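You operate a simulated robot arm through the tools that you are given. There is no shell and no other tool.

You are at the controls of a simulated two-armed robot. One attempt, no reset.

Task
Unload the three plates under the bar onto the belt at 40 kPa.
Fine: pump on, direction knob on UNLOAD, one press of CYCLE; then send the bar back over the shelf; no plate cracks; leave everything else as it is.

The check looks at the end state, three seconds after you hand in, the way a careful person would. Anything else that was tipped, shoved, dropped, spilled or broken makes it a failure.

Robot
Two 6-joint arms with two-finger parallel grippers on one trunk that stands fixed in place. Base frame: the origin is at the foot of the trunk, x ahead of it, y to its left, z up. Units: mm, degrees, N and s.
The left shoulder is at [280, 185, 1230], the right one opposite. With the tool pointing down near the work surface each hand reaches from about 480 to 900 mm from the base axis, measured 20 degrees to its own side. Payload 1.57 kg a hand.
The TCP of each hand is the grasp point between the finger pads, 30 mm short of the fingertips. In the tool frame z runs along the fingers and y along their closing line. The gripper opens to 80 mm. The fingers are 17 mm wide and 12 mm thick; the gripper's body (40 by 82 mm) begins 80 mm behind the TCP.
Orientation is told as [roll, pitch, yaw] about the base's x, y, z axes, in that order, counted from this pose: with the fingers straight down and closing along the base's y, the tool's x points along the base's -x, its y along +y and its z along -z.

Tools
- The arms move only by the tool send_rows. It takes "left_moves", "right_moves" or both (then of equal length, played together; a hand with none holds still); each is a list of rows, each an object of numbers (a shift or turn left out is 0, a gripper value left out holds the last): "tx", "ty", "tz": the shift along the tool's x, y, z in mm; "rx", "ry", "rz": the turn, a rotation vector about the tool's x, y, z in degrees; "gripper": the opening in per cent of the stroke, from 0 (shut) to 100 (fully open). In form: [{"tx": .., "ty": .., "tz": .., "rx": .., "ry": .., "rz": .., "gripper": ..}, ...]. A call has 1 to 20 rows; each row is the pose to reach, as a shift and turn from the pose commanded when the call began, along the tool's axes at that moment. A row lasts 0.2 s, in which the tool goes at most 50 mm and 8.6 degrees; a call with a longer step from one row to the next is refused whole, and so is a gripper value outside its range. Where a pose cannot be reached the arm comes as near as it can. A force on the tool above 40 N (or 10 N above the force at the start of the call, whichever is more), or a blocked arm, ends the call early, and 0.2 s more pass. Each finger travels about 153 mm/s and halts on what it meets, pressing with about 39 N; the grip force reading is that of the motor and also rises with nothing between the fingers. The clock runs only during rows and for 0.2 s after the last one: add rows that repeat a pose to give the fingers time. The reply holds the time, the measured pose of the TCP, the force on the tool along the base axes, the opening and the grip force, in the units named above and with some noise, with the torque about the TCP (base axes, N m) and any sound that the robot's microphone picked up, and new pictures: "pictures" is both (left out), scene, wrist or none (wrist: the cameras of the hands that moved).
- Cameras (640 x 400 px; columns grow to the right, rows downward): "scene" is now at [241.5, -1.7, 1676.2]; the picture's right is [-0.05, -1.00, 0.00], its down [-0.70, 0.03, -0.71] and it looks along [0.71, -0.03, -0.70] (base axes); focal length 214 px, centre (320, 200). "left" rides on the left gripper at [72, 7, -122] in its tool frame; the picture's right is [-0.09, 1.00, 0.00], its down [-0.84, -0.08, -0.54] and it looks along [-0.54, -0.05, 0.84] (tool axes); focal length 238 px, centre (320, 200). "right" rides on the right gripper at [72, -7, -122] in its tool frame; the picture's right is [0.09, 1.00, 0.00], its down [-0.84, 0.08, -0.54] and it looks along [-0.54, 0.05, 0.84] (tool axes); focal length 238 px, centre (320, 200). There is no depth. A picture from a camera that has moved, and an enlarged one, comes with that camera's place and axes in the base frame and with its lens.
- move_column(by): slides the trunk up (or, below 0, down) by that many mm; the arms and the scene camera ride with it, the base frame stays. It gives what a move gives, with no picture.
- turn_head(pan, tilt): turns the head with the scene camera to pan (to the left, within 86 degrees either way) and tilt (down, from -29 to 69), counted from straight ahead of the robot. It gives what a move gives, and a new picture of the scene camera.
- enlarge(camera, box): a new picture of the part [left, top, right, bottom] of that camera's present view, enlarged. No time passes.
- hand_in(): hands the job in; it is judged then, once.

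Nothing tells you positions but the pictures and the camera data. Unless the task says otherwise, let go and move clear before handing in.

The tools are called after "Emit:" as name(argument=value, ...) on one line, values as JSON. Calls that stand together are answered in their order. send_rows: Moves the arms, as the interface text tells. Its arguments: {"type":"object","properties":{"left_moves":{"type":"array"},"right_moves":{"type":"array"},"pictures":{"type":"string","enum":["both","scene","wrist","none"]}},"required":[]} The other tools are called the same way: move_column (by) slides the trunk up or down; turn_head (pan, tilt) turns the head that bears the scene camera; enlarge (camera, box) takes an enlarged picture of a part of a camera's view; hand_in () hands the job in.

At the start:

```text
t: 0.0
left_tool_pos: [544.3, 276.1, 1458.9]
left_orientation: [0.0, 0.2, 0.1]
left_contact_force: [-0.4, 0.2, 0.0]
left_torque: [0.01, 0.02, 0.04]
left_finger_gap: 79.9
left_grip_force: 0.1
right_tool_pos: [539.9, -284.3, 1465.6]
right_orientation: [0.0, 0.0, 0.1]
right_contact_force: [0.4, -0.2, 0.3]
right_torque: [-0.02, -0.02, 0.03]
right_finger_gap: 80.1
right_grip_force: 0.0
trunk travel left (down, up): [-925.0, 65.0]
head pan, tilt: [-2.7, 44.6]
```

scene: 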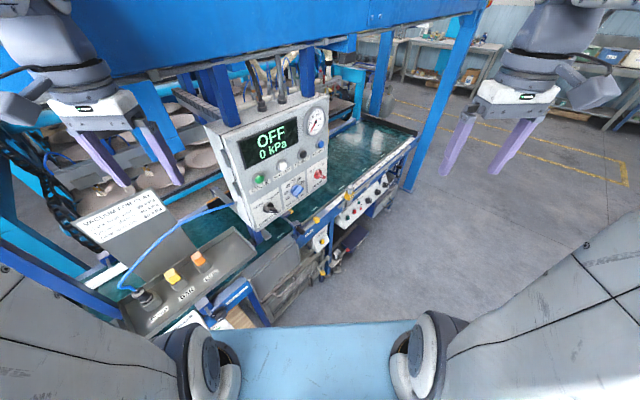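
right: 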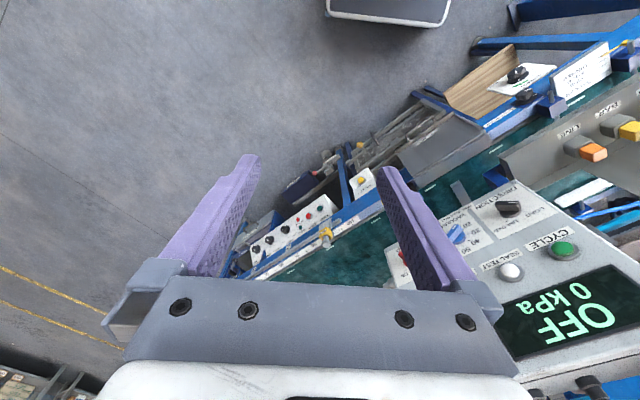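
left: 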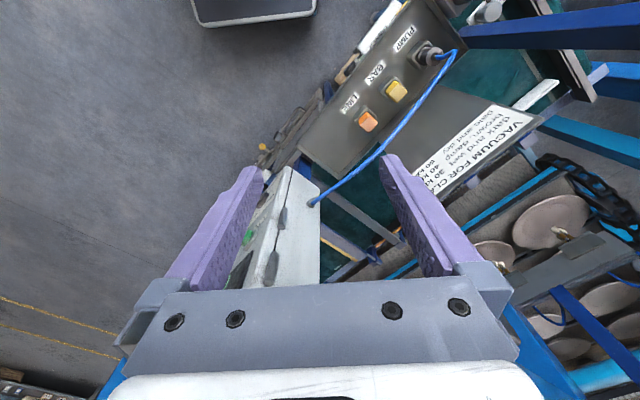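

I see a control pendant with a display (OFF, 0 kPa), a side box with rockers (PUMP, BAR...), and a notice card about vacuum settings. I'll look closer before moving anything.

Emit:
enlarge(camera="scene", box=[200, 80, 360, 240])

Emit:
enlarge(camera="scene", box=[60, 180, 260, 340])

Emit:
enlarge(camera="right", box=[380, 60, 640, 340])

Emit:
enlarge(camera="left", box=[260, 0, 580, 220])

```text
2.50 times, centred on (280, 160) of scene
camera zoom: at [241.5, -1.7, 1676.2], right [-0.05, -1.0, 0.0], down [-0.7, 0.03, -0.71], along [0.71, -0.03, -0.7], focal length 536 px, centre (420, 300)
```

zoom: 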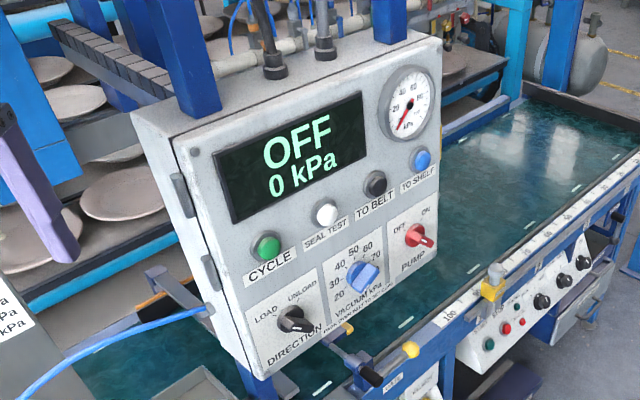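

```text
2.50 times, centred on (160, 260) of scene
camera zoom: at [241.5, -1.7, 1676.2], right [-0.05, -1.0, 0.0], down [-0.7, 0.03, -0.71], along [0.71, -0.03, -0.7], focal length 536 px, centre (720, 50)
```

zoom: 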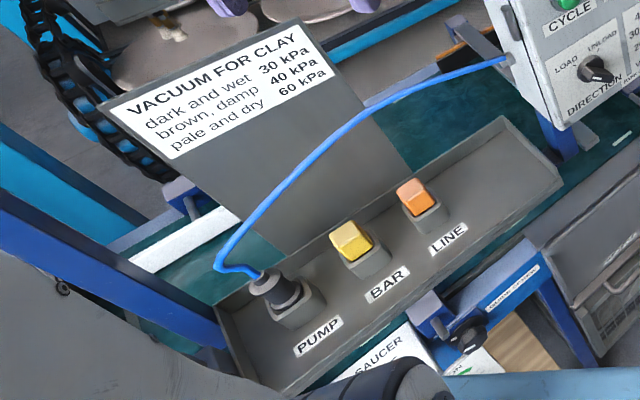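

```text
1.43 times, centred on (510, 200) of right
camera zoom: at [467.8, -290.0, 1586.6], right [-0.09, 1.0, 0.0], down [0.84, 0.08, 0.54], along [0.54, 0.05, -0.84], focal length 340 px, centre (49, 200)
```

zoom: 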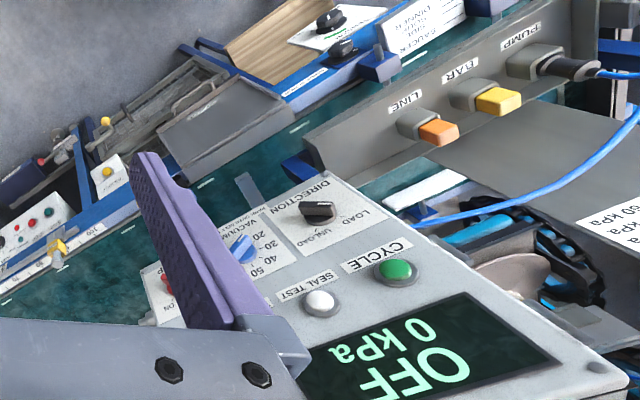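

```text
1.82 times, centred on (420, 110) of left
camera zoom: at [472.7, 282.2, 1579.4], right [0.09, 1.0, 0.0], down [0.84, -0.08, 0.54], along [0.54, -0.05, -0.84], focal length 433 px, centre (138, 364)
```

zoom: 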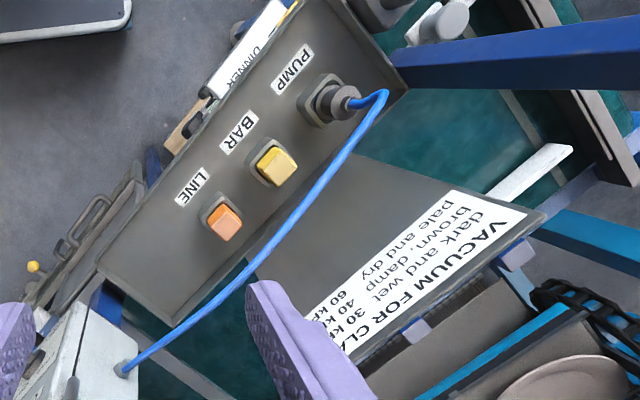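

The pendant has a DIRECTION knob, VACUUM knob, PUMP knob, and CYCLE / SEAL TEST / TO BELT / TO SHELF buttons. I'll look around for the bar, the plates and other signs.

Emit:
turn_head(pan=20, tilt=30)

Emit:
enlarge(camera="scene", box=[240, 120, 560, 320])

Emit:
turn_head(pan=40, tilt=55)

Emit:
turn_head(pan=0, tilt=15)

Emit:
turn_head(pan=-5, tilt=62)

```text
t: 0.9
left_tool_pos: [544.1, 276.1, 1458.0]
left_orientation: [-0.1, 0.2, -0.1]
left_contact_force: [0.2, 0.4, -0.3]
left_torque: [0.02, 0.03, -0.01]
left_finger_gap: 80.2
left_grip_force: 0.1
right_tool_pos: [538.9, -284.1, 1466.0]
right_orientation: [0.0, 0.1, 0.0]
right_contact_force: [0.5, 0.7, -0.3]
right_torque: [0.01, -0.02, 0.03]
right_finger_gap: 80.1
right_grip_force: 0.0
trunk travel left (down, up): [-925.0, 65.0]
head pan, tilt: [20.0, 30.0]
camera scene: at [244.9, 33.0, 1698.2], right [0.34, -0.94, 0.0], down [-0.47, -0.17, -0.87], along [0.81, 0.3, -0.5], focal length 214 px, centre (320, 200)
```

scene: 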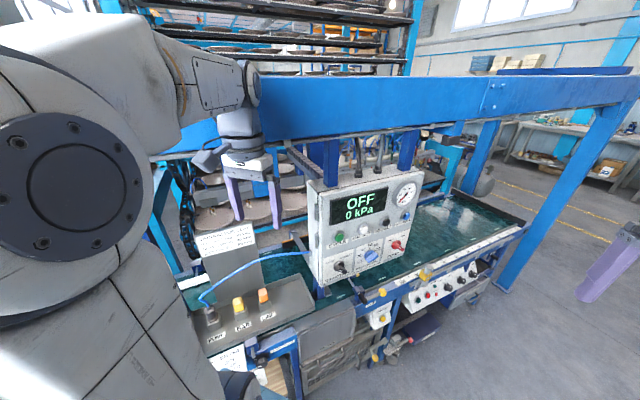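

```text
2.00 times, centred on (400, 220) of scene
camera zoom: at [244.9, 33.0, 1698.2], right [0.34, -0.94, 0.0], down [-0.47, -0.17, -0.87], along [0.81, 0.3, -0.5], focal length 429 px, centre (160, 160)
```

zoom: 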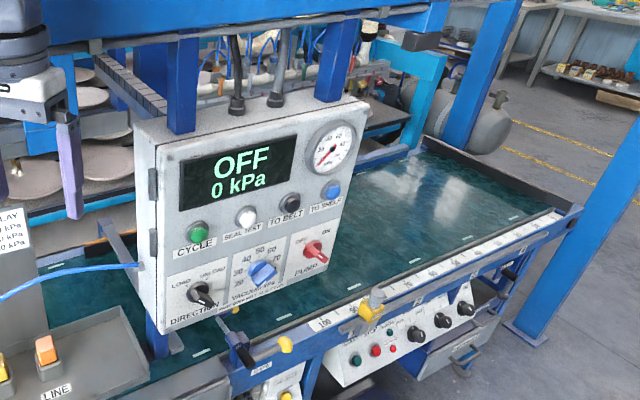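

```text
t: 1.8
left_tool_pos: [544.4, 275.4, 1457.8]
left_orientation: [-0.1, 0.3, 0.0]
left_contact_force: [-0.1, 0.4, 0.3]
left_torque: [0.02, 0.0, -0.02]
left_finger_gap: 79.9
left_grip_force: 0.0
right_tool_pos: [537.2, -284.0, 1464.4]
right_orientation: [0.0, 0.0, 0.0]
right_contact_force: [0.5, 0.4, 0.0]
right_torque: [-0.05, -0.01, -0.01]
right_finger_gap: 80.0
right_grip_force: 0.0
trunk travel left (down, up): [-925.0, 65.0]
head pan, tilt: [40.0, 55.0]
camera scene: at [215.2, 48.5, 1662.3], right [0.64, -0.77, 0.0], down [-0.63, -0.53, -0.57], along [0.44, 0.37, -0.82], focal length 214 px, centre (320, 200)
```

scene: 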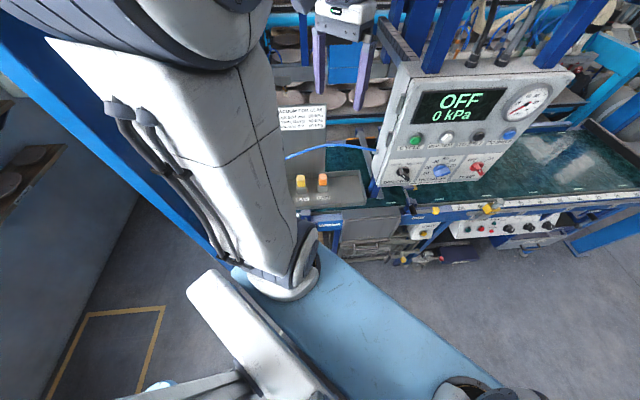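

```text
t: 2.8
left_tool_pos: [544.3, 276.2, 1458.7]
left_orientation: [0.0, 0.2, 0.0]
left_contact_force: [0.6, -0.5, 0.4]
left_torque: [0.01, 0.03, -0.04]
left_finger_gap: 80.1
left_grip_force: 0.0
right_tool_pos: [539.7, -283.6, 1464.9]
right_orientation: [0.0, 0.0, 0.0]
right_contact_force: [-0.5, 1.1, 1.5]
right_torque: [0.01, -0.01, -0.02]
right_finger_gap: 79.8
right_grip_force: 0.0
trunk travel left (down, up): [-925.0, 65.0]
head pan, tilt: [0.0, 15.0]
camera scene: at [253.3, 2.2, 1722.4], right [0.0, -1.0, 0.0], down [-0.26, 0.0, -0.97], along [0.97, 0.0, -0.26], focal length 214 px, centre (320, 200)
```

scene: 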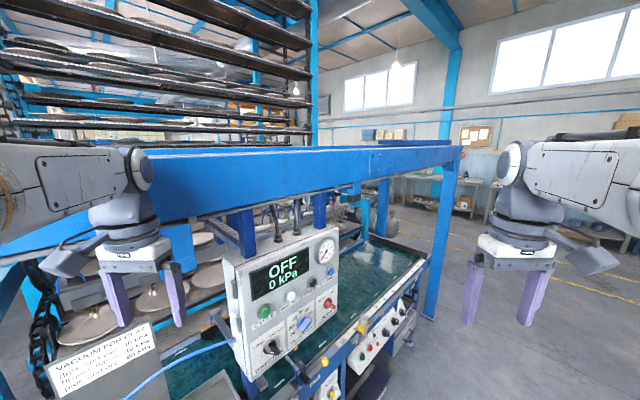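

```text
t: 4.0
left_tool_pos: [544.3, 276.2, 1459.3]
left_orientation: [-0.1, 0.3, -0.1]
left_contact_force: [0.9, -0.3, 0.0]
left_torque: [-0.04, 0.01, 0.01]
left_finger_gap: 80.0
left_grip_force: 0.1
right_tool_pos: [539.1, -283.0, 1464.4]
right_orientation: [0.0, 0.0, 0.1]
right_contact_force: [0.0, -0.5, 0.1]
right_torque: [-0.02, -0.02, 0.01]
right_finger_gap: 80.2
right_grip_force: 0.1
trunk travel left (down, up): [-925.0, 65.0]
head pan, tilt: [-5.0, 62.0]
camera scene: at [224.1, -3.5, 1653.9], right [-0.09, -1.0, 0.0], down [-0.88, 0.08, -0.47], along [0.47, -0.04, -0.88], focal length 214 px, centre (320, 200)
```

scene: 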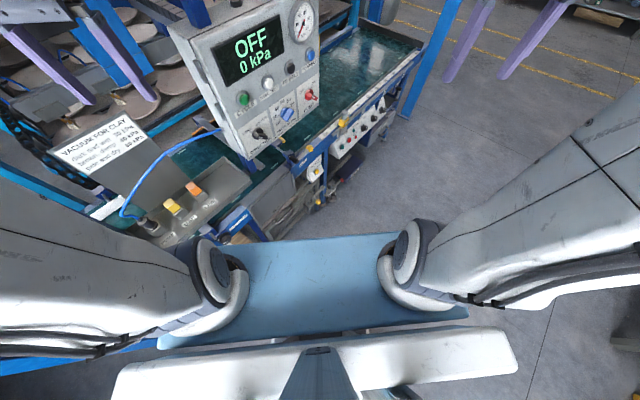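

Emit:
turn_head(pan=12, tilt=42)

Emit:
enlarge(camera="scene", box=[290, 140, 410, 240])

Emit:
enlarge(camera="scene", box=[160, 80, 320, 200])

Emit:
enlarge(camera="scene", box=[160, 200, 320, 320])

Emit:
enlarge(camera="scene", box=[280, 40, 440, 160])

Emit:
enlarge(camera="scene", box=[320, 200, 520, 340])

```text
t: 4.8
left_tool_pos: [543.5, 275.0, 1458.1]
left_orientation: [-0.1, 0.2, -0.1]
left_contact_force: [0.1, 0.0, -0.1]
left_torque: [-0.02, 0.0, -0.02]
left_finger_gap: 80.0
left_grip_force: 0.1
right_tool_pos: [538.8, -284.1, 1465.5]
right_orientation: [0.0, 0.0, 0.0]
right_contact_force: [0.9, -0.3, 0.0]
right_torque: [0.02, -0.01, -0.01]
right_finger_gap: 80.0
right_grip_force: 0.1
trunk travel left (down, up): [-925.0, 65.0]
head pan, tilt: [12.0, 42.0]
camera scene: at [241.7, 19.5, 1679.9], right [0.21, -0.98, 0.0], down [-0.66, -0.14, -0.74], along [0.73, 0.15, -0.67], focal length 214 px, centre (320, 200)
```

scene: 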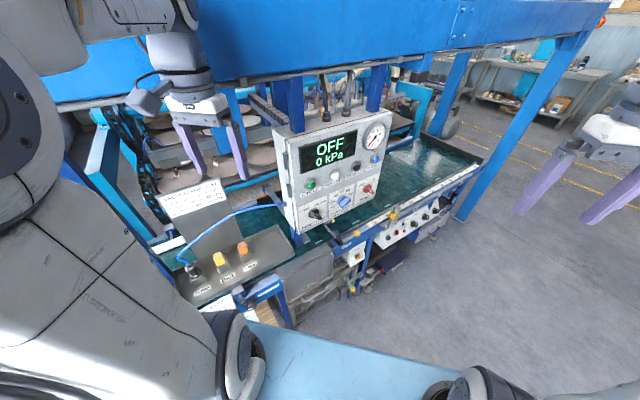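

```text
4.00 times, centred on (350, 190) of scene
camera zoom: at [241.7, 19.5, 1679.9], right [0.21, -0.98, 0.0], down [-0.66, -0.14, -0.74], along [0.73, 0.15, -0.67], focal length 858 px, centre (200, 240)
```

zoom: 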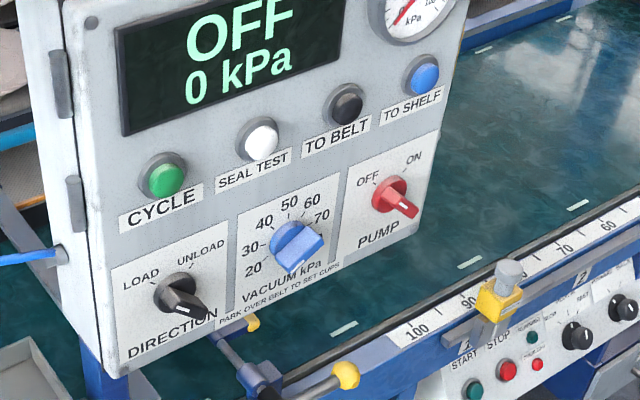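

```text
3.33 times, centred on (240, 140) of scene
camera zoom: at [241.7, 19.5, 1679.9], right [0.21, -0.98, 0.0], down [-0.66, -0.14, -0.74], along [0.73, 0.15, -0.67], focal length 715 px, centre (587, 400)
```

zoom: 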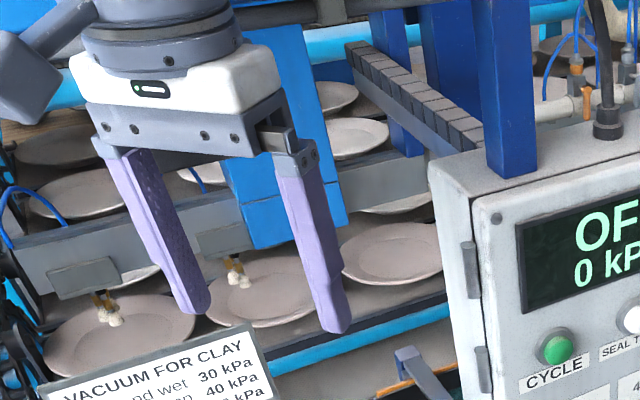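

```text
3.33 times, centred on (240, 260) of scene
camera zoom: at [241.7, 19.5, 1679.9], right [0.21, -0.98, 0.0], down [-0.66, -0.14, -0.74], along [0.73, 0.15, -0.67], focal length 715 px, centre (587, 0)
```

zoom: 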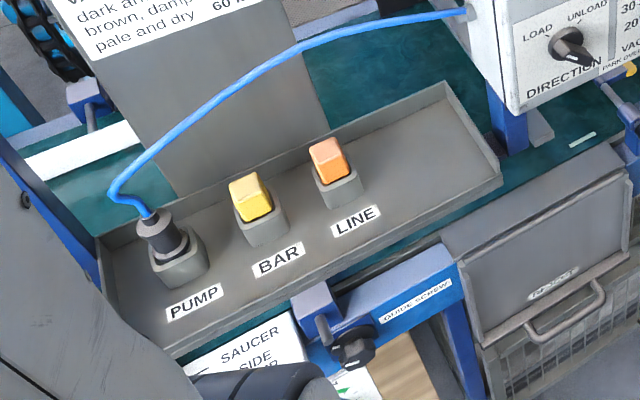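

```text
3.33 times, centred on (360, 100) of scene
camera zoom: at [241.7, 19.5, 1679.9], right [0.21, -0.98, 0.0], down [-0.66, -0.14, -0.74], along [0.73, 0.15, -0.67], focal length 715 px, centre (187, 533)
```

zoom: 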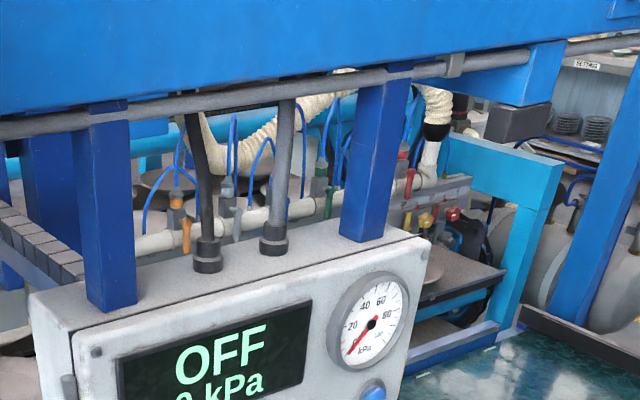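

```text
2.86 times, centred on (420, 270) of scene
camera zoom: at [241.7, 19.5, 1679.9], right [0.21, -0.98, 0.0], down [-0.66, -0.14, -0.74], along [0.73, 0.15, -0.67], focal length 613 px, centre (34, 0)
```

zoom: 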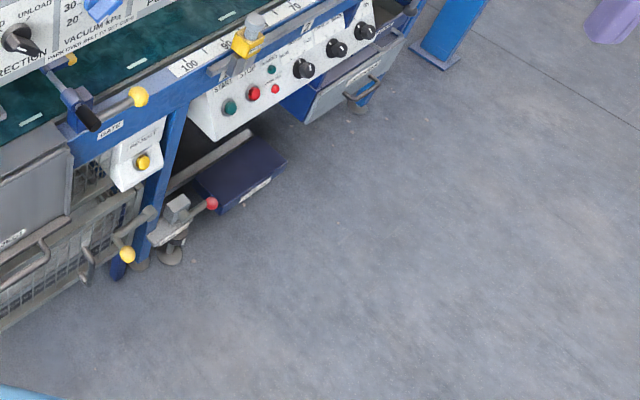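

The pendant's face is vertical and turned towards (-x,-y); CYCLE works out to about (715,143,1297) and TO SHELF to about (895,-36,1300). I still need to read the knob positions and inspect the bar and cups, so I'll zoom in more from several head angles.

Emit:
enlarge(camera="scene", box=[300, 170, 390, 226])

Emit:
enlarge(camera="scene", box=[170, 230, 270, 300])

Emit:
turn_head(pan=35, tilt=30)

Emit:
enlarge(camera="scene", box=[120, 120, 360, 270])

Emit:
turn_head(pan=-30, tilt=25)

Emit:
enlarge(camera="scene", box=[0, 120, 240, 270])

```text
7.11 times, centred on (345, 198) of scene
camera zoom: at [241.7, 19.5, 1679.9], right [0.21, -0.98, 0.0], down [-0.66, -0.14, -0.74], along [0.73, 0.15, -0.67], focal length 1525 px, centre (142, 214)
```

zoom: 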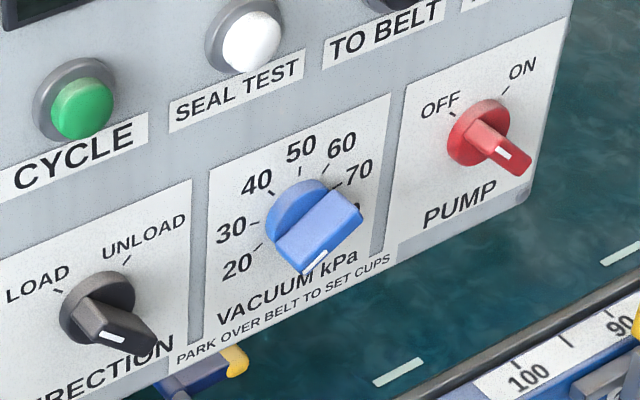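

```text
5.71 times, centred on (220, 265) of scene
camera zoom: at [241.7, 19.5, 1679.9], right [0.21, -0.98, 0.0], down [-0.66, -0.14, -0.74], along [0.73, 0.15, -0.67], focal length 1226 px, centre (891, -171)
```

zoom: 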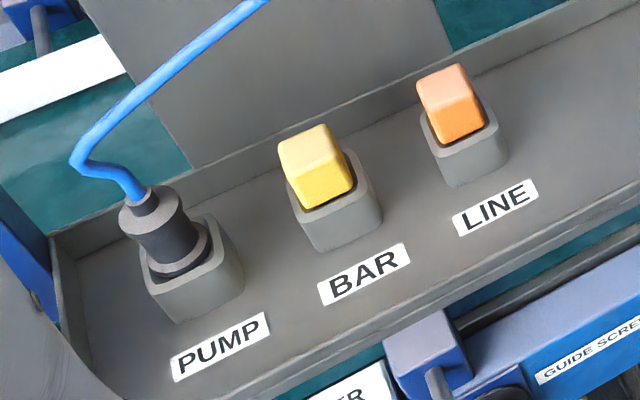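

```text
t: 5.7
left_tool_pos: [543.1, 275.5, 1458.6]
left_orientation: [-0.1, 0.2, 0.0]
left_contact_force: [-0.2, 0.5, 0.4]
left_torque: [0.01, 0.03, -0.01]
left_finger_gap: 80.0
left_grip_force: 0.1
right_tool_pos: [538.0, -284.0, 1465.7]
right_orientation: [-0.1, 0.0, -0.1]
right_contact_force: [-0.4, 0.0, 0.1]
right_torque: [0.0, 0.0, 0.01]
right_finger_gap: 79.8
right_grip_force: 0.1
trunk travel left (down, up): [-925.0, 65.0]
head pan, tilt: [35.0, 30.0]
camera scene: at [234.1, 54.0, 1698.2], right [0.57, -0.82, 0.0], down [-0.41, -0.29, -0.87], along [0.71, 0.5, -0.5], focal length 214 px, centre (320, 200)
```

scene: 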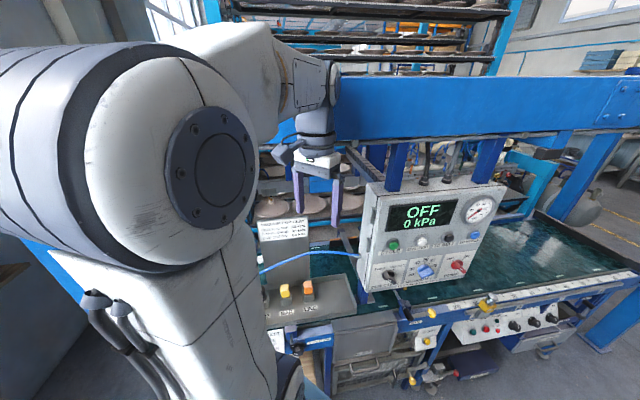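

```text
2.67 times, centred on (240, 195) of scene
camera zoom: at [234.1, 54.0, 1698.2], right [0.57, -0.82, 0.0], down [-0.41, -0.29, -0.87], along [0.71, 0.5, -0.5], focal length 572 px, centre (533, 213)
```

zoom: 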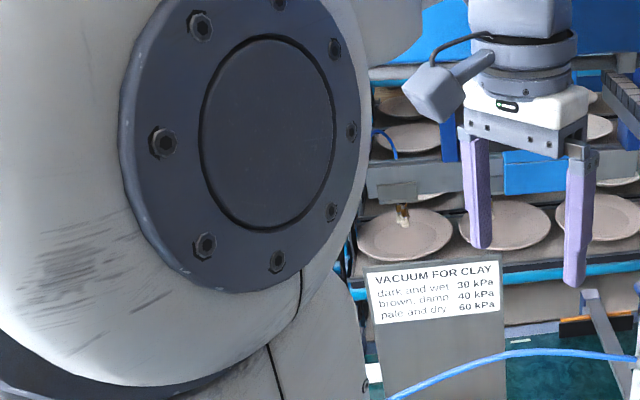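

```text
t: 7.0
left_tool_pos: [544.0, 275.5, 1458.6]
left_orientation: [-0.1, 0.1, 0.0]
left_contact_force: [-1.5, 1.0, 0.2]
left_torque: [-0.01, 0.0, -0.02]
left_finger_gap: 79.9
left_grip_force: 0.0
right_tool_pos: [539.3, -283.9, 1464.7]
right_orientation: [0.0, 0.0, 0.0]
right_contact_force: [-0.1, -0.6, 1.1]
right_torque: [-0.01, -0.02, -0.03]
right_finger_gap: 79.9
right_grip_force: 0.1
trunk travel left (down, up): [-925.0, 65.0]
head pan, tilt: [-30.0, 25.0]
camera scene: at [239.7, -43.9, 1706.2], right [-0.5, -0.87, 0.0], down [-0.37, 0.21, -0.91], along [0.79, -0.45, -0.42], focal length 214 px, centre (320, 200)
```

scene: 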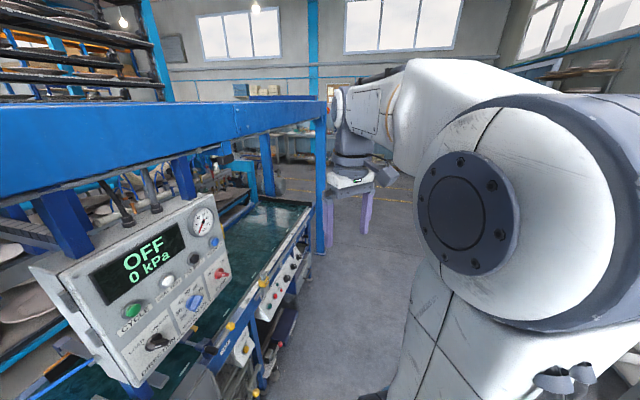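

```text
2.67 times, centred on (120, 195) of scene
camera zoom: at [239.7, -43.9, 1706.2], right [-0.5, -0.87, 0.0], down [-0.37, 0.21, -0.91], along [0.79, -0.45, -0.42], focal length 572 px, centre (853, 213)
```

zoom: 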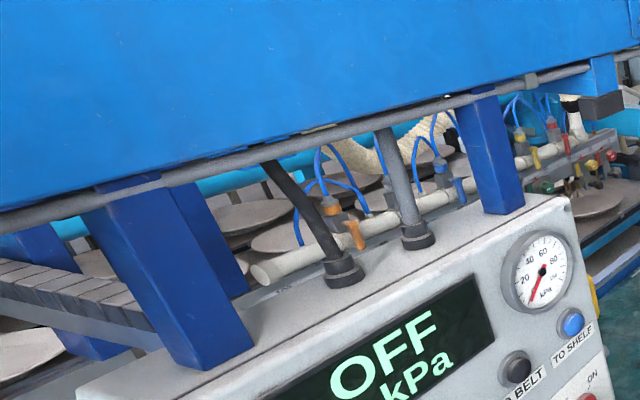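

The knobs read DIRECTION on LOAD, PUMP on OFF, and VACUUM apparently near 20. I'll bring the right hand to face the panel from about 200 mm away, so its wrist camera can read the knobs properly.

Emit:
send_rows(right_moves=[{"tx": -10, "ty": 16, "tz": 19, "rx": -2.9, "ry": -7.1, "rz": -2.9}, {"tx": -20, "ty": 33, "tz": 37, "rx": -5.9, "ry": -14.1, "rz": -5.9}, {"tx": -31, "ty": 49, "tz": 56, "rx": -8.8, "ry": -21.2, "rz": -8.8}, {"tx": -41, "ty": 66, "tz": 75, "rx": -11.7, "ry": -28.3, "rz": -11.7}, {"tx": -51, "ty": 82, "tz": 94, "rx": -14.7, "ry": -35.4, "rz": -14.7}, {"tx": -61, "ty": 98, "tz": 112, "rx": -17.6, "ry": -42.4, "rz": -17.6}], pictures="both")

```text
t: 8.4
left_tool_pos: [543.5, 274.5, 1457.9]
left_orientation: [-0.1, 0.2, 0.0]
left_contact_force: [0.4, 0.1, -0.1]
left_torque: [-0.01, -0.01, 0.02]
left_finger_gap: 79.8
left_grip_force: 0.1
right_tool_pos: [602.9, -186.8, 1354.4]
right_orientation: [13.1, -44.3, 13.1]
right_contact_force: [0.2, 1.0, 0.8]
right_torque: [-0.02, 0.02, -0.03]
right_finger_gap: 80.1
right_grip_force: 0.1
trunk travel left (down, up): [-925.0, 65.0]
head pan, tilt: [-30.0, 25.0]
camera scene: at [239.8, -44.0, 1706.2], right [-0.5, -0.87, 0.0], down [-0.37, 0.21, -0.91], along [0.78, -0.45, -0.42], focal length 214 px, centre (320, 200)
camera right: at [481.5, -249.5, 1387.3], right [-0.44, 0.89, 0.1], down [0.22, 0.0, 0.97], along [0.87, 0.45, -0.2], focal length 238 px, centre (320, 200)
```

scene: 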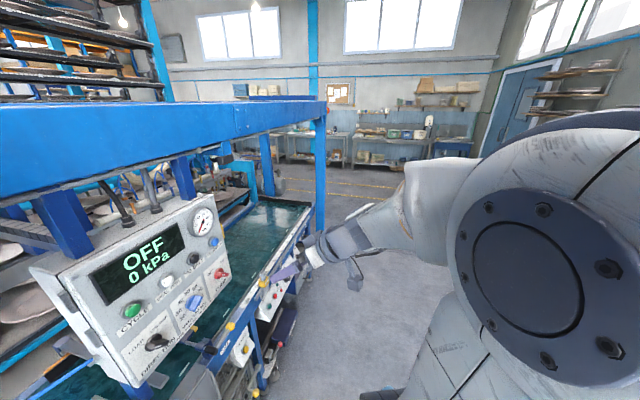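
right: 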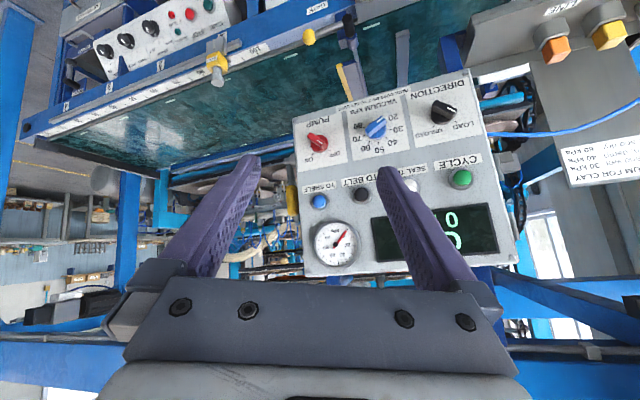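

Emit:
enlarge(camera="right", box=[290, 60, 490, 200])

Emit:
enlarge(camera="right", box=[200, 180, 380, 300])

```text
2.86 times, centred on (390, 130) of right
camera zoom: at [481.5, -249.5, 1387.3], right [-0.44, 0.89, 0.1], down [0.22, 0.0, 0.97], along [0.87, 0.45, -0.2], focal length 681 px, centre (120, 400)
```

zoom: 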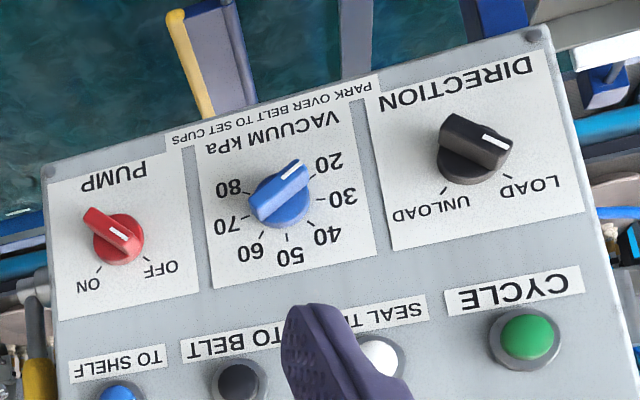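

```text
3.33 times, centred on (290, 240) of right
camera zoom: at [481.5, -249.5, 1387.3], right [-0.44, 0.89, 0.1], down [0.22, 0.0, 0.97], along [0.87, 0.45, -0.2], focal length 794 px, centre (420, 67)
```

zoom: 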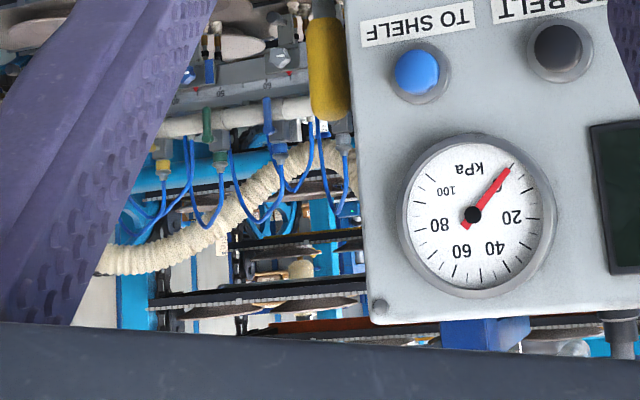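

Emit:
send_rows(right_moves=[{"tx": 4, "ty": 8, "tz": 25, "rx": -2.9, "ry": -7.1, "rz": -2.9}, {"tx": 7, "ty": 17, "tz": 51, "rx": -5.9, "ry": -14.1, "rz": -5.9}, {"tx": 11, "ty": 25, "tz": 76, "rx": -8.8, "ry": -21.2, "rz": -8.8}, {"tx": 15, "ty": 33, "tz": 102, "rx": -11.7, "ry": -28.3, "rz": -11.7}, {"tx": 19, "ty": 41, "tz": 127, "rx": -14.7, "ry": -35.4, "rz": -14.7}, {"tx": 22, "ty": 50, "tz": 153, "rx": -17.6, "ry": -42.4, "rz": -17.6}], pictures="both")

Emit:
enlarge(camera="right", box=[160, 0, 480, 200])

```text
t: 9.8
left_tool_pos: [542.7, 275.1, 1458.3]
left_orientation: [0.0, 0.0, 0.0]
left_contact_force: [0.2, 0.1, 0.3]
left_torque: [0.0, 0.02, -0.01]
left_finger_gap: 79.9
left_grip_force: 0.1
right_tool_pos: [676.5, -95.8, 1324.4]
right_orientation: [51.4, -89.1, -6.5]
right_contact_force: [0.5, 0.6, -0.5]
right_torque: [0.02, -0.01, 0.0]
right_finger_gap: 80.0
right_grip_force: 0.0
right hand out of reach, approached as far as the arm can: row 1, 2, 3, 4, 5, 6
trunk travel left (down, up): [-925.0, 65.0]
head pan, tilt: [-30.0, 25.0]
camera scene: at [239.2, -43.7, 1706.2], right [-0.5, -0.87, 0.0], down [-0.37, 0.21, -0.91], along [0.78, -0.45, -0.42], focal length 214 px, centre (320, 200)
camera right: at [594.8, -186.6, 1252.2], right [-0.71, 0.7, -0.08], down [-0.42, -0.33, 0.84], along [0.57, 0.63, 0.53], focal length 238 px, centre (320, 200)
```

scene: 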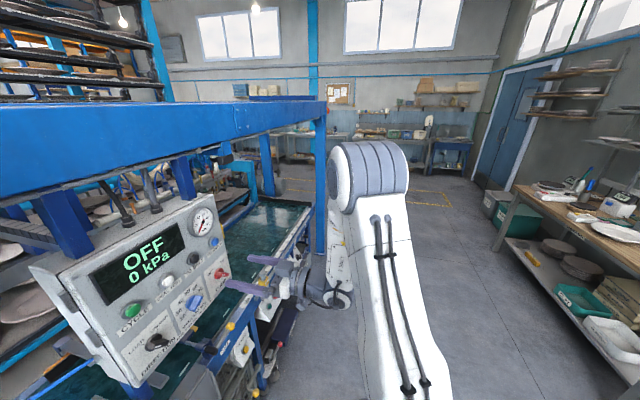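
right: 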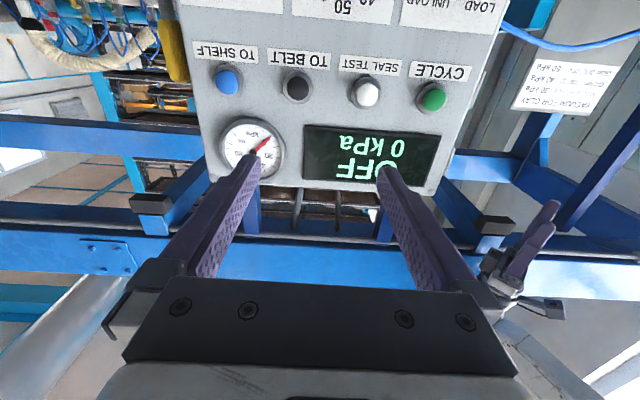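

```text
2.00 times, centred on (320, 100) of right
camera zoom: at [594.8, -186.6, 1252.2], right [-0.71, 0.7, -0.08], down [-0.42, -0.33, 0.84], along [0.57, 0.63, 0.53], focal length 477 px, centre (320, 400)
```

zoom: 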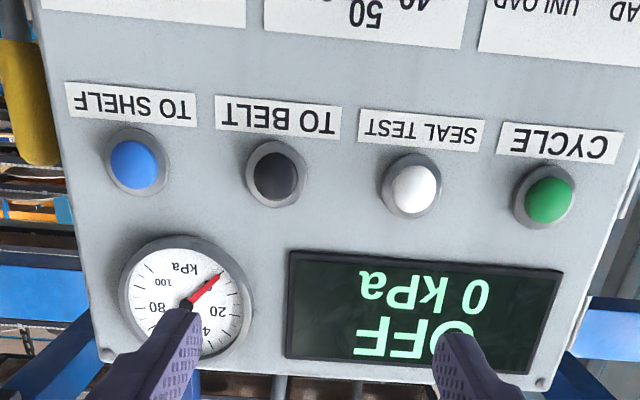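

The arm is too folded to come lower at this trunk height, so the trunk has to go down. First I'll pull the left hand back and up, so it stays clear of the console, card and blue cable.

Emit:
send_rows(left_moves=[{"tx": 20, "ty": -8, "tz": -25}, {"tx": 40, "ty": -16, "tz": -50}, {"tx": 60, "ty": -24, "tz": -75}, {"tx": 80, "ty": -32, "tz": -100}, {"tx": 100, "ty": -40, "tz": -125}, {"tx": 114, "ty": -46, "tz": -150}], pictures="both")

Emit:
turn_head(pan=25, tilt=40)

```text
t: 11.2
left_tool_pos: [454.4, 237.8, 1584.8]
left_orientation: [-0.1, 0.1, 0.0]
left_contact_force: [0.6, -1.0, -0.1]
left_torque: [-0.01, 0.01, 0.01]
left_finger_gap: 80.2
left_grip_force: 0.1
left hand out of reach, approached as far as the arm can: row 5, 6
right_tool_pos: [676.9, -95.5, 1324.4]
right_orientation: [49.3, -88.8, -4.2]
right_contact_force: [0.5, 0.4, 0.3]
right_torque: [0.01, 0.01, 0.05]
right_finger_gap: 79.7
right_grip_force: 0.1
trunk travel left (down, up): [-925.0, 65.0]
head pan, tilt: [-30.0, 25.0]
camera scene: at [239.6, -44.0, 1706.2], right [-0.5, -0.87, 0.0], down [-0.37, 0.21, -0.91], along [0.78, -0.45, -0.42], focal length 214 px, centre (320, 200)
camera left: at [383.5, 244.7, 1705.8], right [0.09, 1.0, 0.0], down [0.84, -0.08, 0.54], along [0.54, -0.05, -0.84], focal length 238 px, centre (320, 200)
```

scene: 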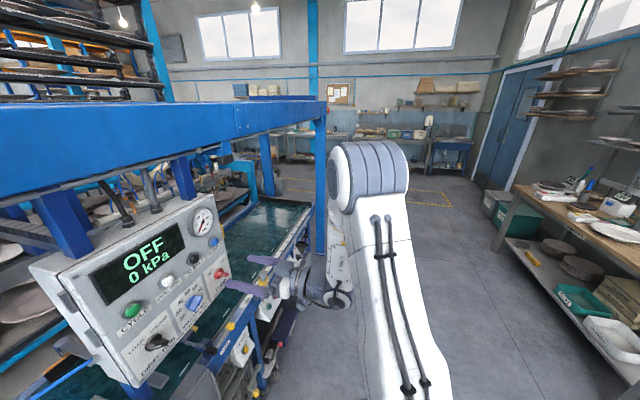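
left: 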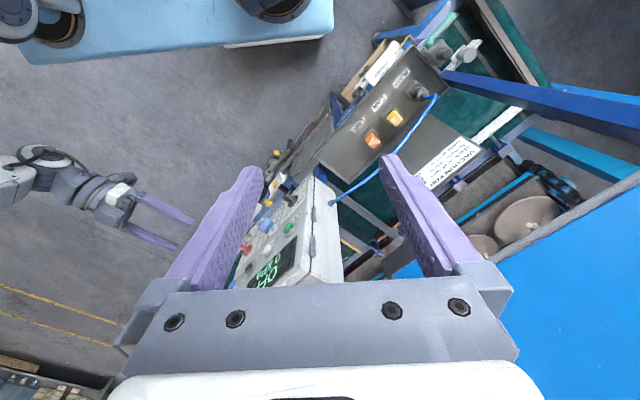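

```text
t: 12.5
left_tool_pos: [455.1, 237.3, 1583.4]
left_orientation: [0.0, 0.0, 0.0]
left_contact_force: [-0.5, 0.6, 0.4]
left_torque: [0.0, -0.01, 0.0]
left_finger_gap: 79.8
left_grip_force: 0.1
right_tool_pos: [676.6, -97.0, 1322.8]
right_orientation: [49.2, -88.9, -4.1]
right_contact_force: [0.6, 0.0, 0.2]
right_torque: [0.03, -0.01, 0.04]
right_finger_gap: 80.0
right_grip_force: 0.1
trunk travel left (down, up): [-925.0, 65.0]
head pan, tilt: [25.0, 40.0]
camera scene: at [237.0, 38.0, 1682.9], right [0.42, -0.91, 0.0], down [-0.58, -0.27, -0.77], along [0.69, 0.32, -0.64], focal length 214 px, centre (320, 200)
```

scene: 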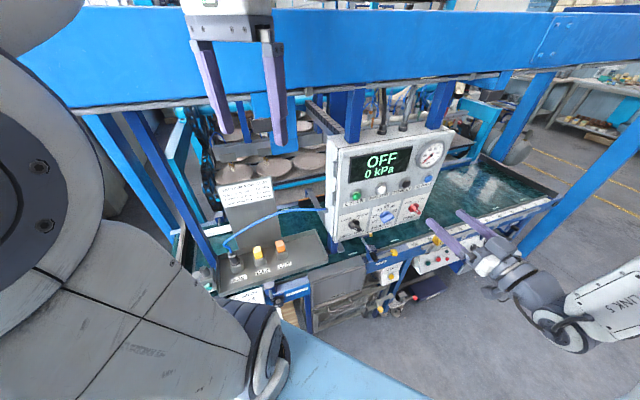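

Emit:
move_column(by=-180)

Emit:
turn_head(pan=25, tilt=30)

```text
t: 14.5
left_tool_pos: [454.6, 238.6, 1405.5]
left_orientation: [-0.1, -0.1, -0.1]
left_contact_force: [-0.8, 0.3, 0.6]
left_torque: [0.01, -0.01, 0.0]
left_finger_gap: 79.9
left_grip_force: 0.1
right_tool_pos: [676.7, -96.8, 1143.4]
right_orientation: [49.1, -88.7, -4.0]
right_contact_force: [0.8, 0.1, 0.0]
right_torque: [0.0, 0.01, 0.03]
right_finger_gap: 80.1
right_grip_force: 0.1
trunk travel left (down, up): [-745.0, 245.0]
head pan, tilt: [25.0, 40.0]
```

```text
t: 15.2
left_tool_pos: [455.5, 237.8, 1404.7]
left_orientation: [-0.1, 0.0, 0.1]
left_contact_force: [-0.1, -0.4, -0.7]
left_torque: [-0.01, 0.02, -0.01]
left_finger_gap: 80.1
left_grip_force: 0.1
right_tool_pos: [676.6, -96.7, 1143.0]
right_orientation: [49.3, -88.7, -4.0]
right_contact_force: [-0.1, -0.2, 0.1]
right_torque: [0.02, 0.01, 0.0]
right_finger_gap: 80.2
right_grip_force: 0.0
trunk travel left (down, up): [-745.0, 245.0]
head pan, tilt: [25.0, 30.0]
camera scene: at [241.9, 40.4, 1518.2], right [0.42, -0.91, 0.0], down [-0.45, -0.21, -0.87], along [0.78, 0.37, -0.5], focal length 214 px, centre (320, 200)
```

scene: 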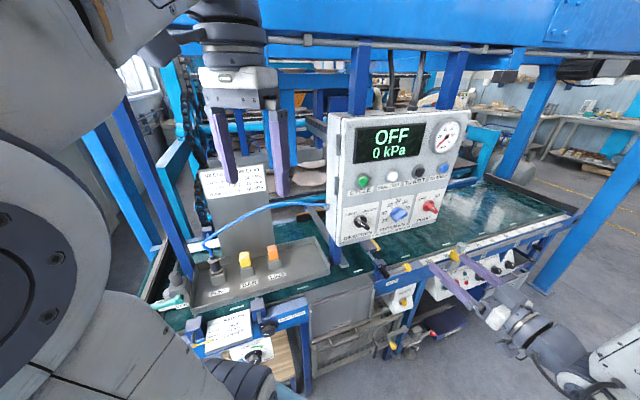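

Emit:
send_rows(right_moves=[{"tx": -40}, {"tx": -80}, {"tx": -120}, {"tx": -160}], pictures="both")

```text
t: 16.2
left_tool_pos: [455.4, 237.9, 1405.2]
left_orientation: [-0.1, 0.0, 0.1]
left_contact_force: [-0.2, 0.0, 0.2]
left_torque: [0.03, 0.03, -0.02]
left_finger_gap: 79.9
left_grip_force: 0.1
right_tool_pos: [677.8, -97.1, 1304.8]
right_orientation: [49.0, -88.8, -3.9]
right_contact_force: [0.7, 0.1, -0.5]
right_torque: [-0.03, 0.03, 0.01]
right_finger_gap: 80.2
right_grip_force: 0.1
trunk travel left (down, up): [-745.0, 245.0]
head pan, tilt: [25.0, 30.0]
camera scene: at [242.1, 40.3, 1518.2], right [0.42, -0.91, 0.0], down [-0.45, -0.21, -0.87], along [0.78, 0.37, -0.5], focal length 214 px, centre (320, 200)
camera right: at [595.9, -188.0, 1233.3], right [-0.71, 0.7, -0.08], down [-0.42, -0.33, 0.85], along [0.57, 0.63, 0.53], focal length 238 px, centre (320, 200)
```

scene: 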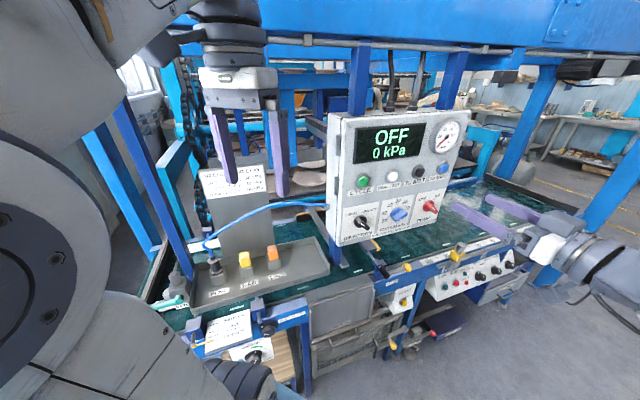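
right: 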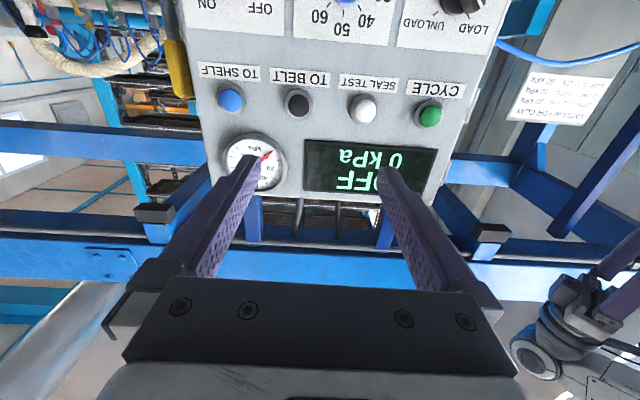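

Emit:
move_column(by=-110)

Emit:
turn_head(pan=28, tilt=18)

Emit:
enlarge(camera="scene", box=[140, 80, 340, 205])

Emit:
enlarge(camera="scene", box=[300, 60, 540, 210])

```text
t: 17.6
left_tool_pos: [454.8, 237.6, 1294.7]
left_orientation: [-0.1, 0.0, 0.1]
left_contact_force: [-0.1, 0.6, 0.2]
left_torque: [0.03, 0.03, 0.01]
left_finger_gap: 80.0
left_grip_force: 0.0
right_tool_pos: [677.4, -98.5, 1194.2]
right_orientation: [49.1, -88.8, -3.9]
right_contact_force: [0.2, -0.6, -0.3]
right_torque: [-0.01, 0.0, 0.0]
right_finger_gap: 80.1
right_grip_force: 0.0
trunk travel left (down, up): [-635.0, 355.0]
head pan, tilt: [25.0, 30.0]
```

```text
t: 18.4
left_tool_pos: [454.8, 237.5, 1295.3]
left_orientation: [-0.1, 0.0, 0.1]
left_contact_force: [1.0, -0.3, 0.3]
left_torque: [-0.01, 0.01, -0.02]
left_finger_gap: 80.0
left_grip_force: 0.1
right_tool_pos: [676.5, -98.1, 1194.3]
right_orientation: [49.1, -88.8, -3.9]
right_contact_force: [1.2, 0.3, 0.3]
right_torque: [0.0, 0.01, 0.02]
right_finger_gap: 79.8
right_grip_force: 0.1
trunk travel left (down, up): [-635.0, 355.0]
head pan, tilt: [28.0, 18.0]
camera scene: at [242.3, 45.9, 1427.5], right [0.47, -0.88, 0.0], down [-0.27, -0.15, -0.95], along [0.84, 0.45, -0.31], focal length 214 px, centre (320, 200)
```

scene: 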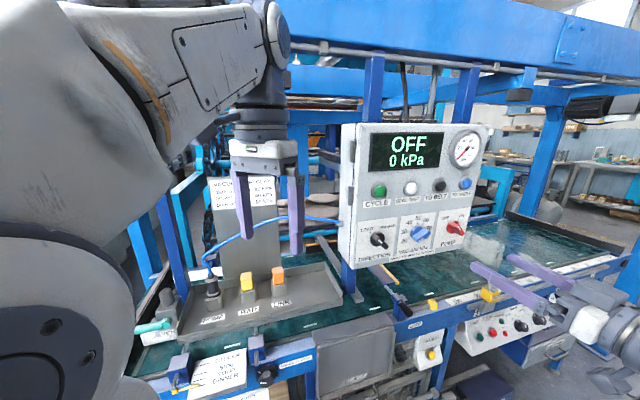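

```text
3.20 times, centred on (240, 142) of scene
camera zoom: at [242.3, 45.9, 1427.5], right [0.47, -0.88, 0.0], down [-0.27, -0.15, -0.95], along [0.84, 0.45, -0.31], focal length 686 px, centre (576, 384)
```

zoom: 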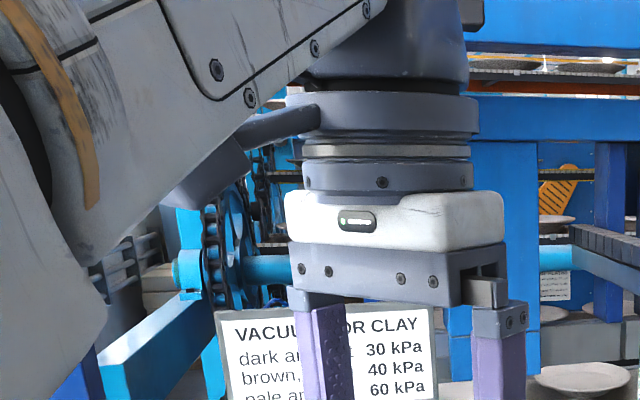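

```text
2.67 times, centred on (420, 135) of scene
camera zoom: at [242.3, 45.9, 1427.5], right [0.47, -0.88, 0.0], down [-0.27, -0.15, -0.95], along [0.84, 0.45, -0.31], focal length 572 px, centre (53, 373)
```

zoom: 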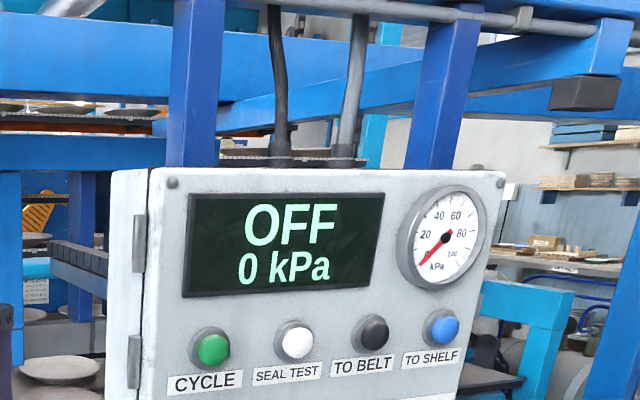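

I'll use the left wrist camera to look beneath the beam at the bar and plates, tilting that hand forward while staying above the card.

Emit:
send_rows(left_moves=[{"tx": -15, "ty": 20, "tz": -35}, {"tx": -30, "ty": 41, "tz": -70}, {"tx": -45, "ty": 62, "tz": -105}, {"tx": -45, "ty": 62, "tz": -105, "rx": -2.2, "ry": -5.3, "rz": -5.3}, {"tx": -45, "ty": 62, "tz": -105, "rx": -4.4, "ry": -10.6, "rz": -10.6}, {"tx": -45, "ty": 62, "tz": -105, "rx": -6.6, "ry": -16, "rz": -16}, {"tx": -45, "ty": 62, "tz": -105, "rx": -8.8, "ry": -21.3, "rz": -21.3}, {"tx": -45, "ty": 62, "tz": -105, "rx": -11, "ry": -26.6, "rz": -26.6}, {"tx": -45, "ty": 62, "tz": -105, "rx": -13.3, "ry": -32, "rz": -32}, {"tx": -45, "ty": 62, "tz": -105, "rx": -15.5, "ry": -37.3, "rz": -37.3}, {"tx": -45, "ty": 62, "tz": -105, "rx": -17.7, "ry": -42.6, "rz": -42.6}], pictures="both")

```text
t: 20.8
left_tool_pos: [520.5, 301.3, 1423.6]
left_orientation: [0.0, -44.9, 45.1]
left_contact_force: [0.5, 0.6, -0.4]
left_torque: [0.02, 0.0, 0.01]
left_finger_gap: 80.1
left_grip_force: 0.0
left hand out of reach, approached as far as the arm can: row 1, 2, 3, 4, 5, 6, 10, 11
right_tool_pos: [678.1, -98.3, 1193.0]
right_orientation: [48.9, -88.8, -3.9]
right_contact_force: [1.3, 1.6, -0.4]
right_torque: [0.05, 0.02, -0.01]
right_finger_gap: 79.7
right_grip_force: 0.1
trunk travel left (down, up): [-635.0, 355.0]
head pan, tilt: [28.0, 18.0]
camera scene: at [242.2, 46.0, 1427.6], right [0.47, -0.88, 0.0], down [-0.27, -0.14, -0.95], along [0.84, 0.45, -0.31], focal length 214 px, centre (320, 200)
camera left: at [419.4, 209.0, 1458.6], right [-0.66, 0.75, 0.06], down [0.2, 0.09, 0.97], along [0.72, 0.66, -0.21], focal length 238 px, centre (320, 200)
```

scene: 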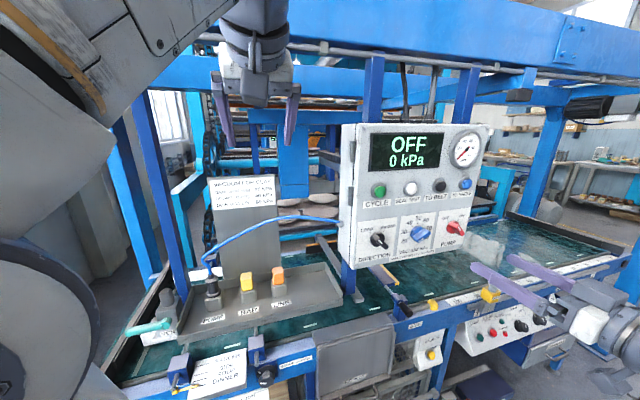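
left: 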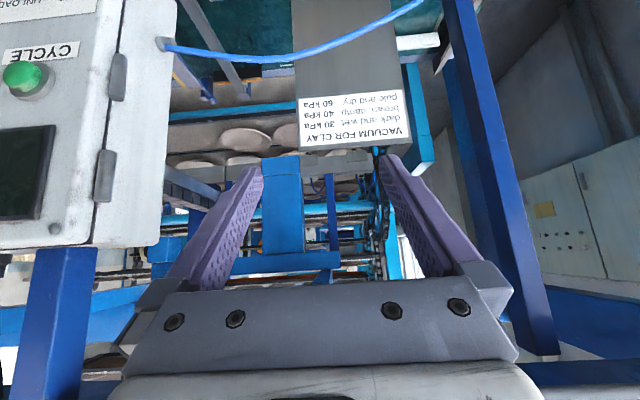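

Emit:
enlarge(camera="left", box=[150, 90, 310, 190])

Emit:
enlarge(camera="scene", box=[190, 120, 350, 220])

Emit:
enlarge(camera="scene", box=[340, 160, 500, 280])

Emit:
enlarge(camera="scene", box=[140, 260, 340, 400])

```text
4.00 times, centred on (230, 140) of left
camera zoom: at [419.4, 209.0, 1458.6], right [-0.66, 0.75, 0.06], down [0.2, 0.09, 0.97], along [0.72, 0.66, -0.21], focal length 953 px, centre (680, 440)
```

zoom: 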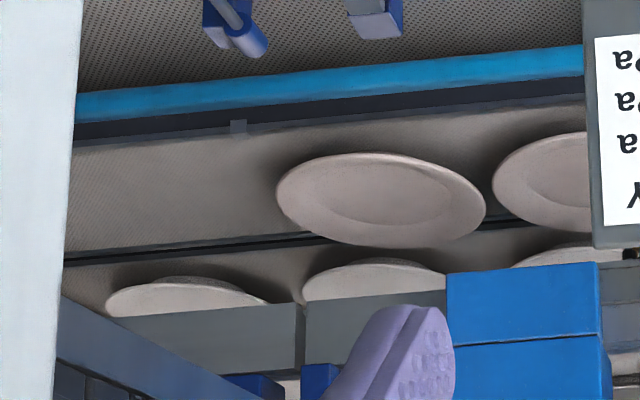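

```text
4.00 times, centred on (270, 170) of scene
camera zoom: at [242.2, 46.0, 1427.6], right [0.47, -0.88, 0.0], down [-0.27, -0.14, -0.95], along [0.84, 0.45, -0.31], focal length 858 px, centre (520, 320)
```

zoom: 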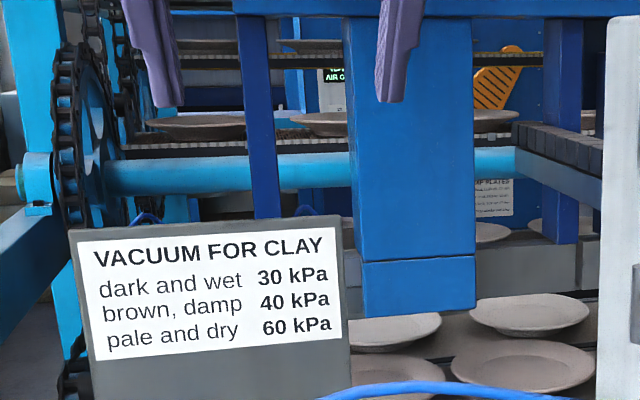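

```text
3.33 times, centred on (420, 220) of scene
camera zoom: at [242.2, 46.0, 1427.6], right [0.47, -0.88, 0.0], down [-0.27, -0.14, -0.95], along [0.84, 0.45, -0.31], focal length 715 px, centre (-13, 133)
```

zoom: 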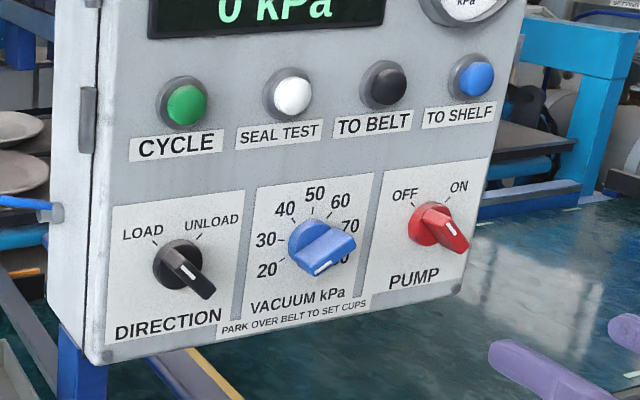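

```text
2.86 times, centred on (240, 330) of scene
camera zoom: at [242.2, 46.0, 1427.6], right [0.47, -0.88, 0.0], down [-0.27, -0.14, -0.95], along [0.84, 0.45, -0.31], focal length 613 px, centre (549, -171)
```

zoom: 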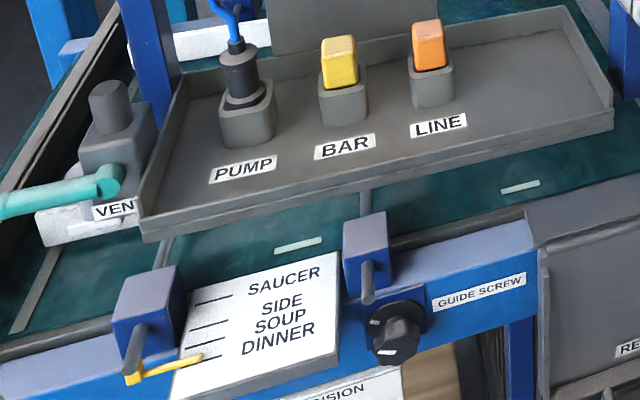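

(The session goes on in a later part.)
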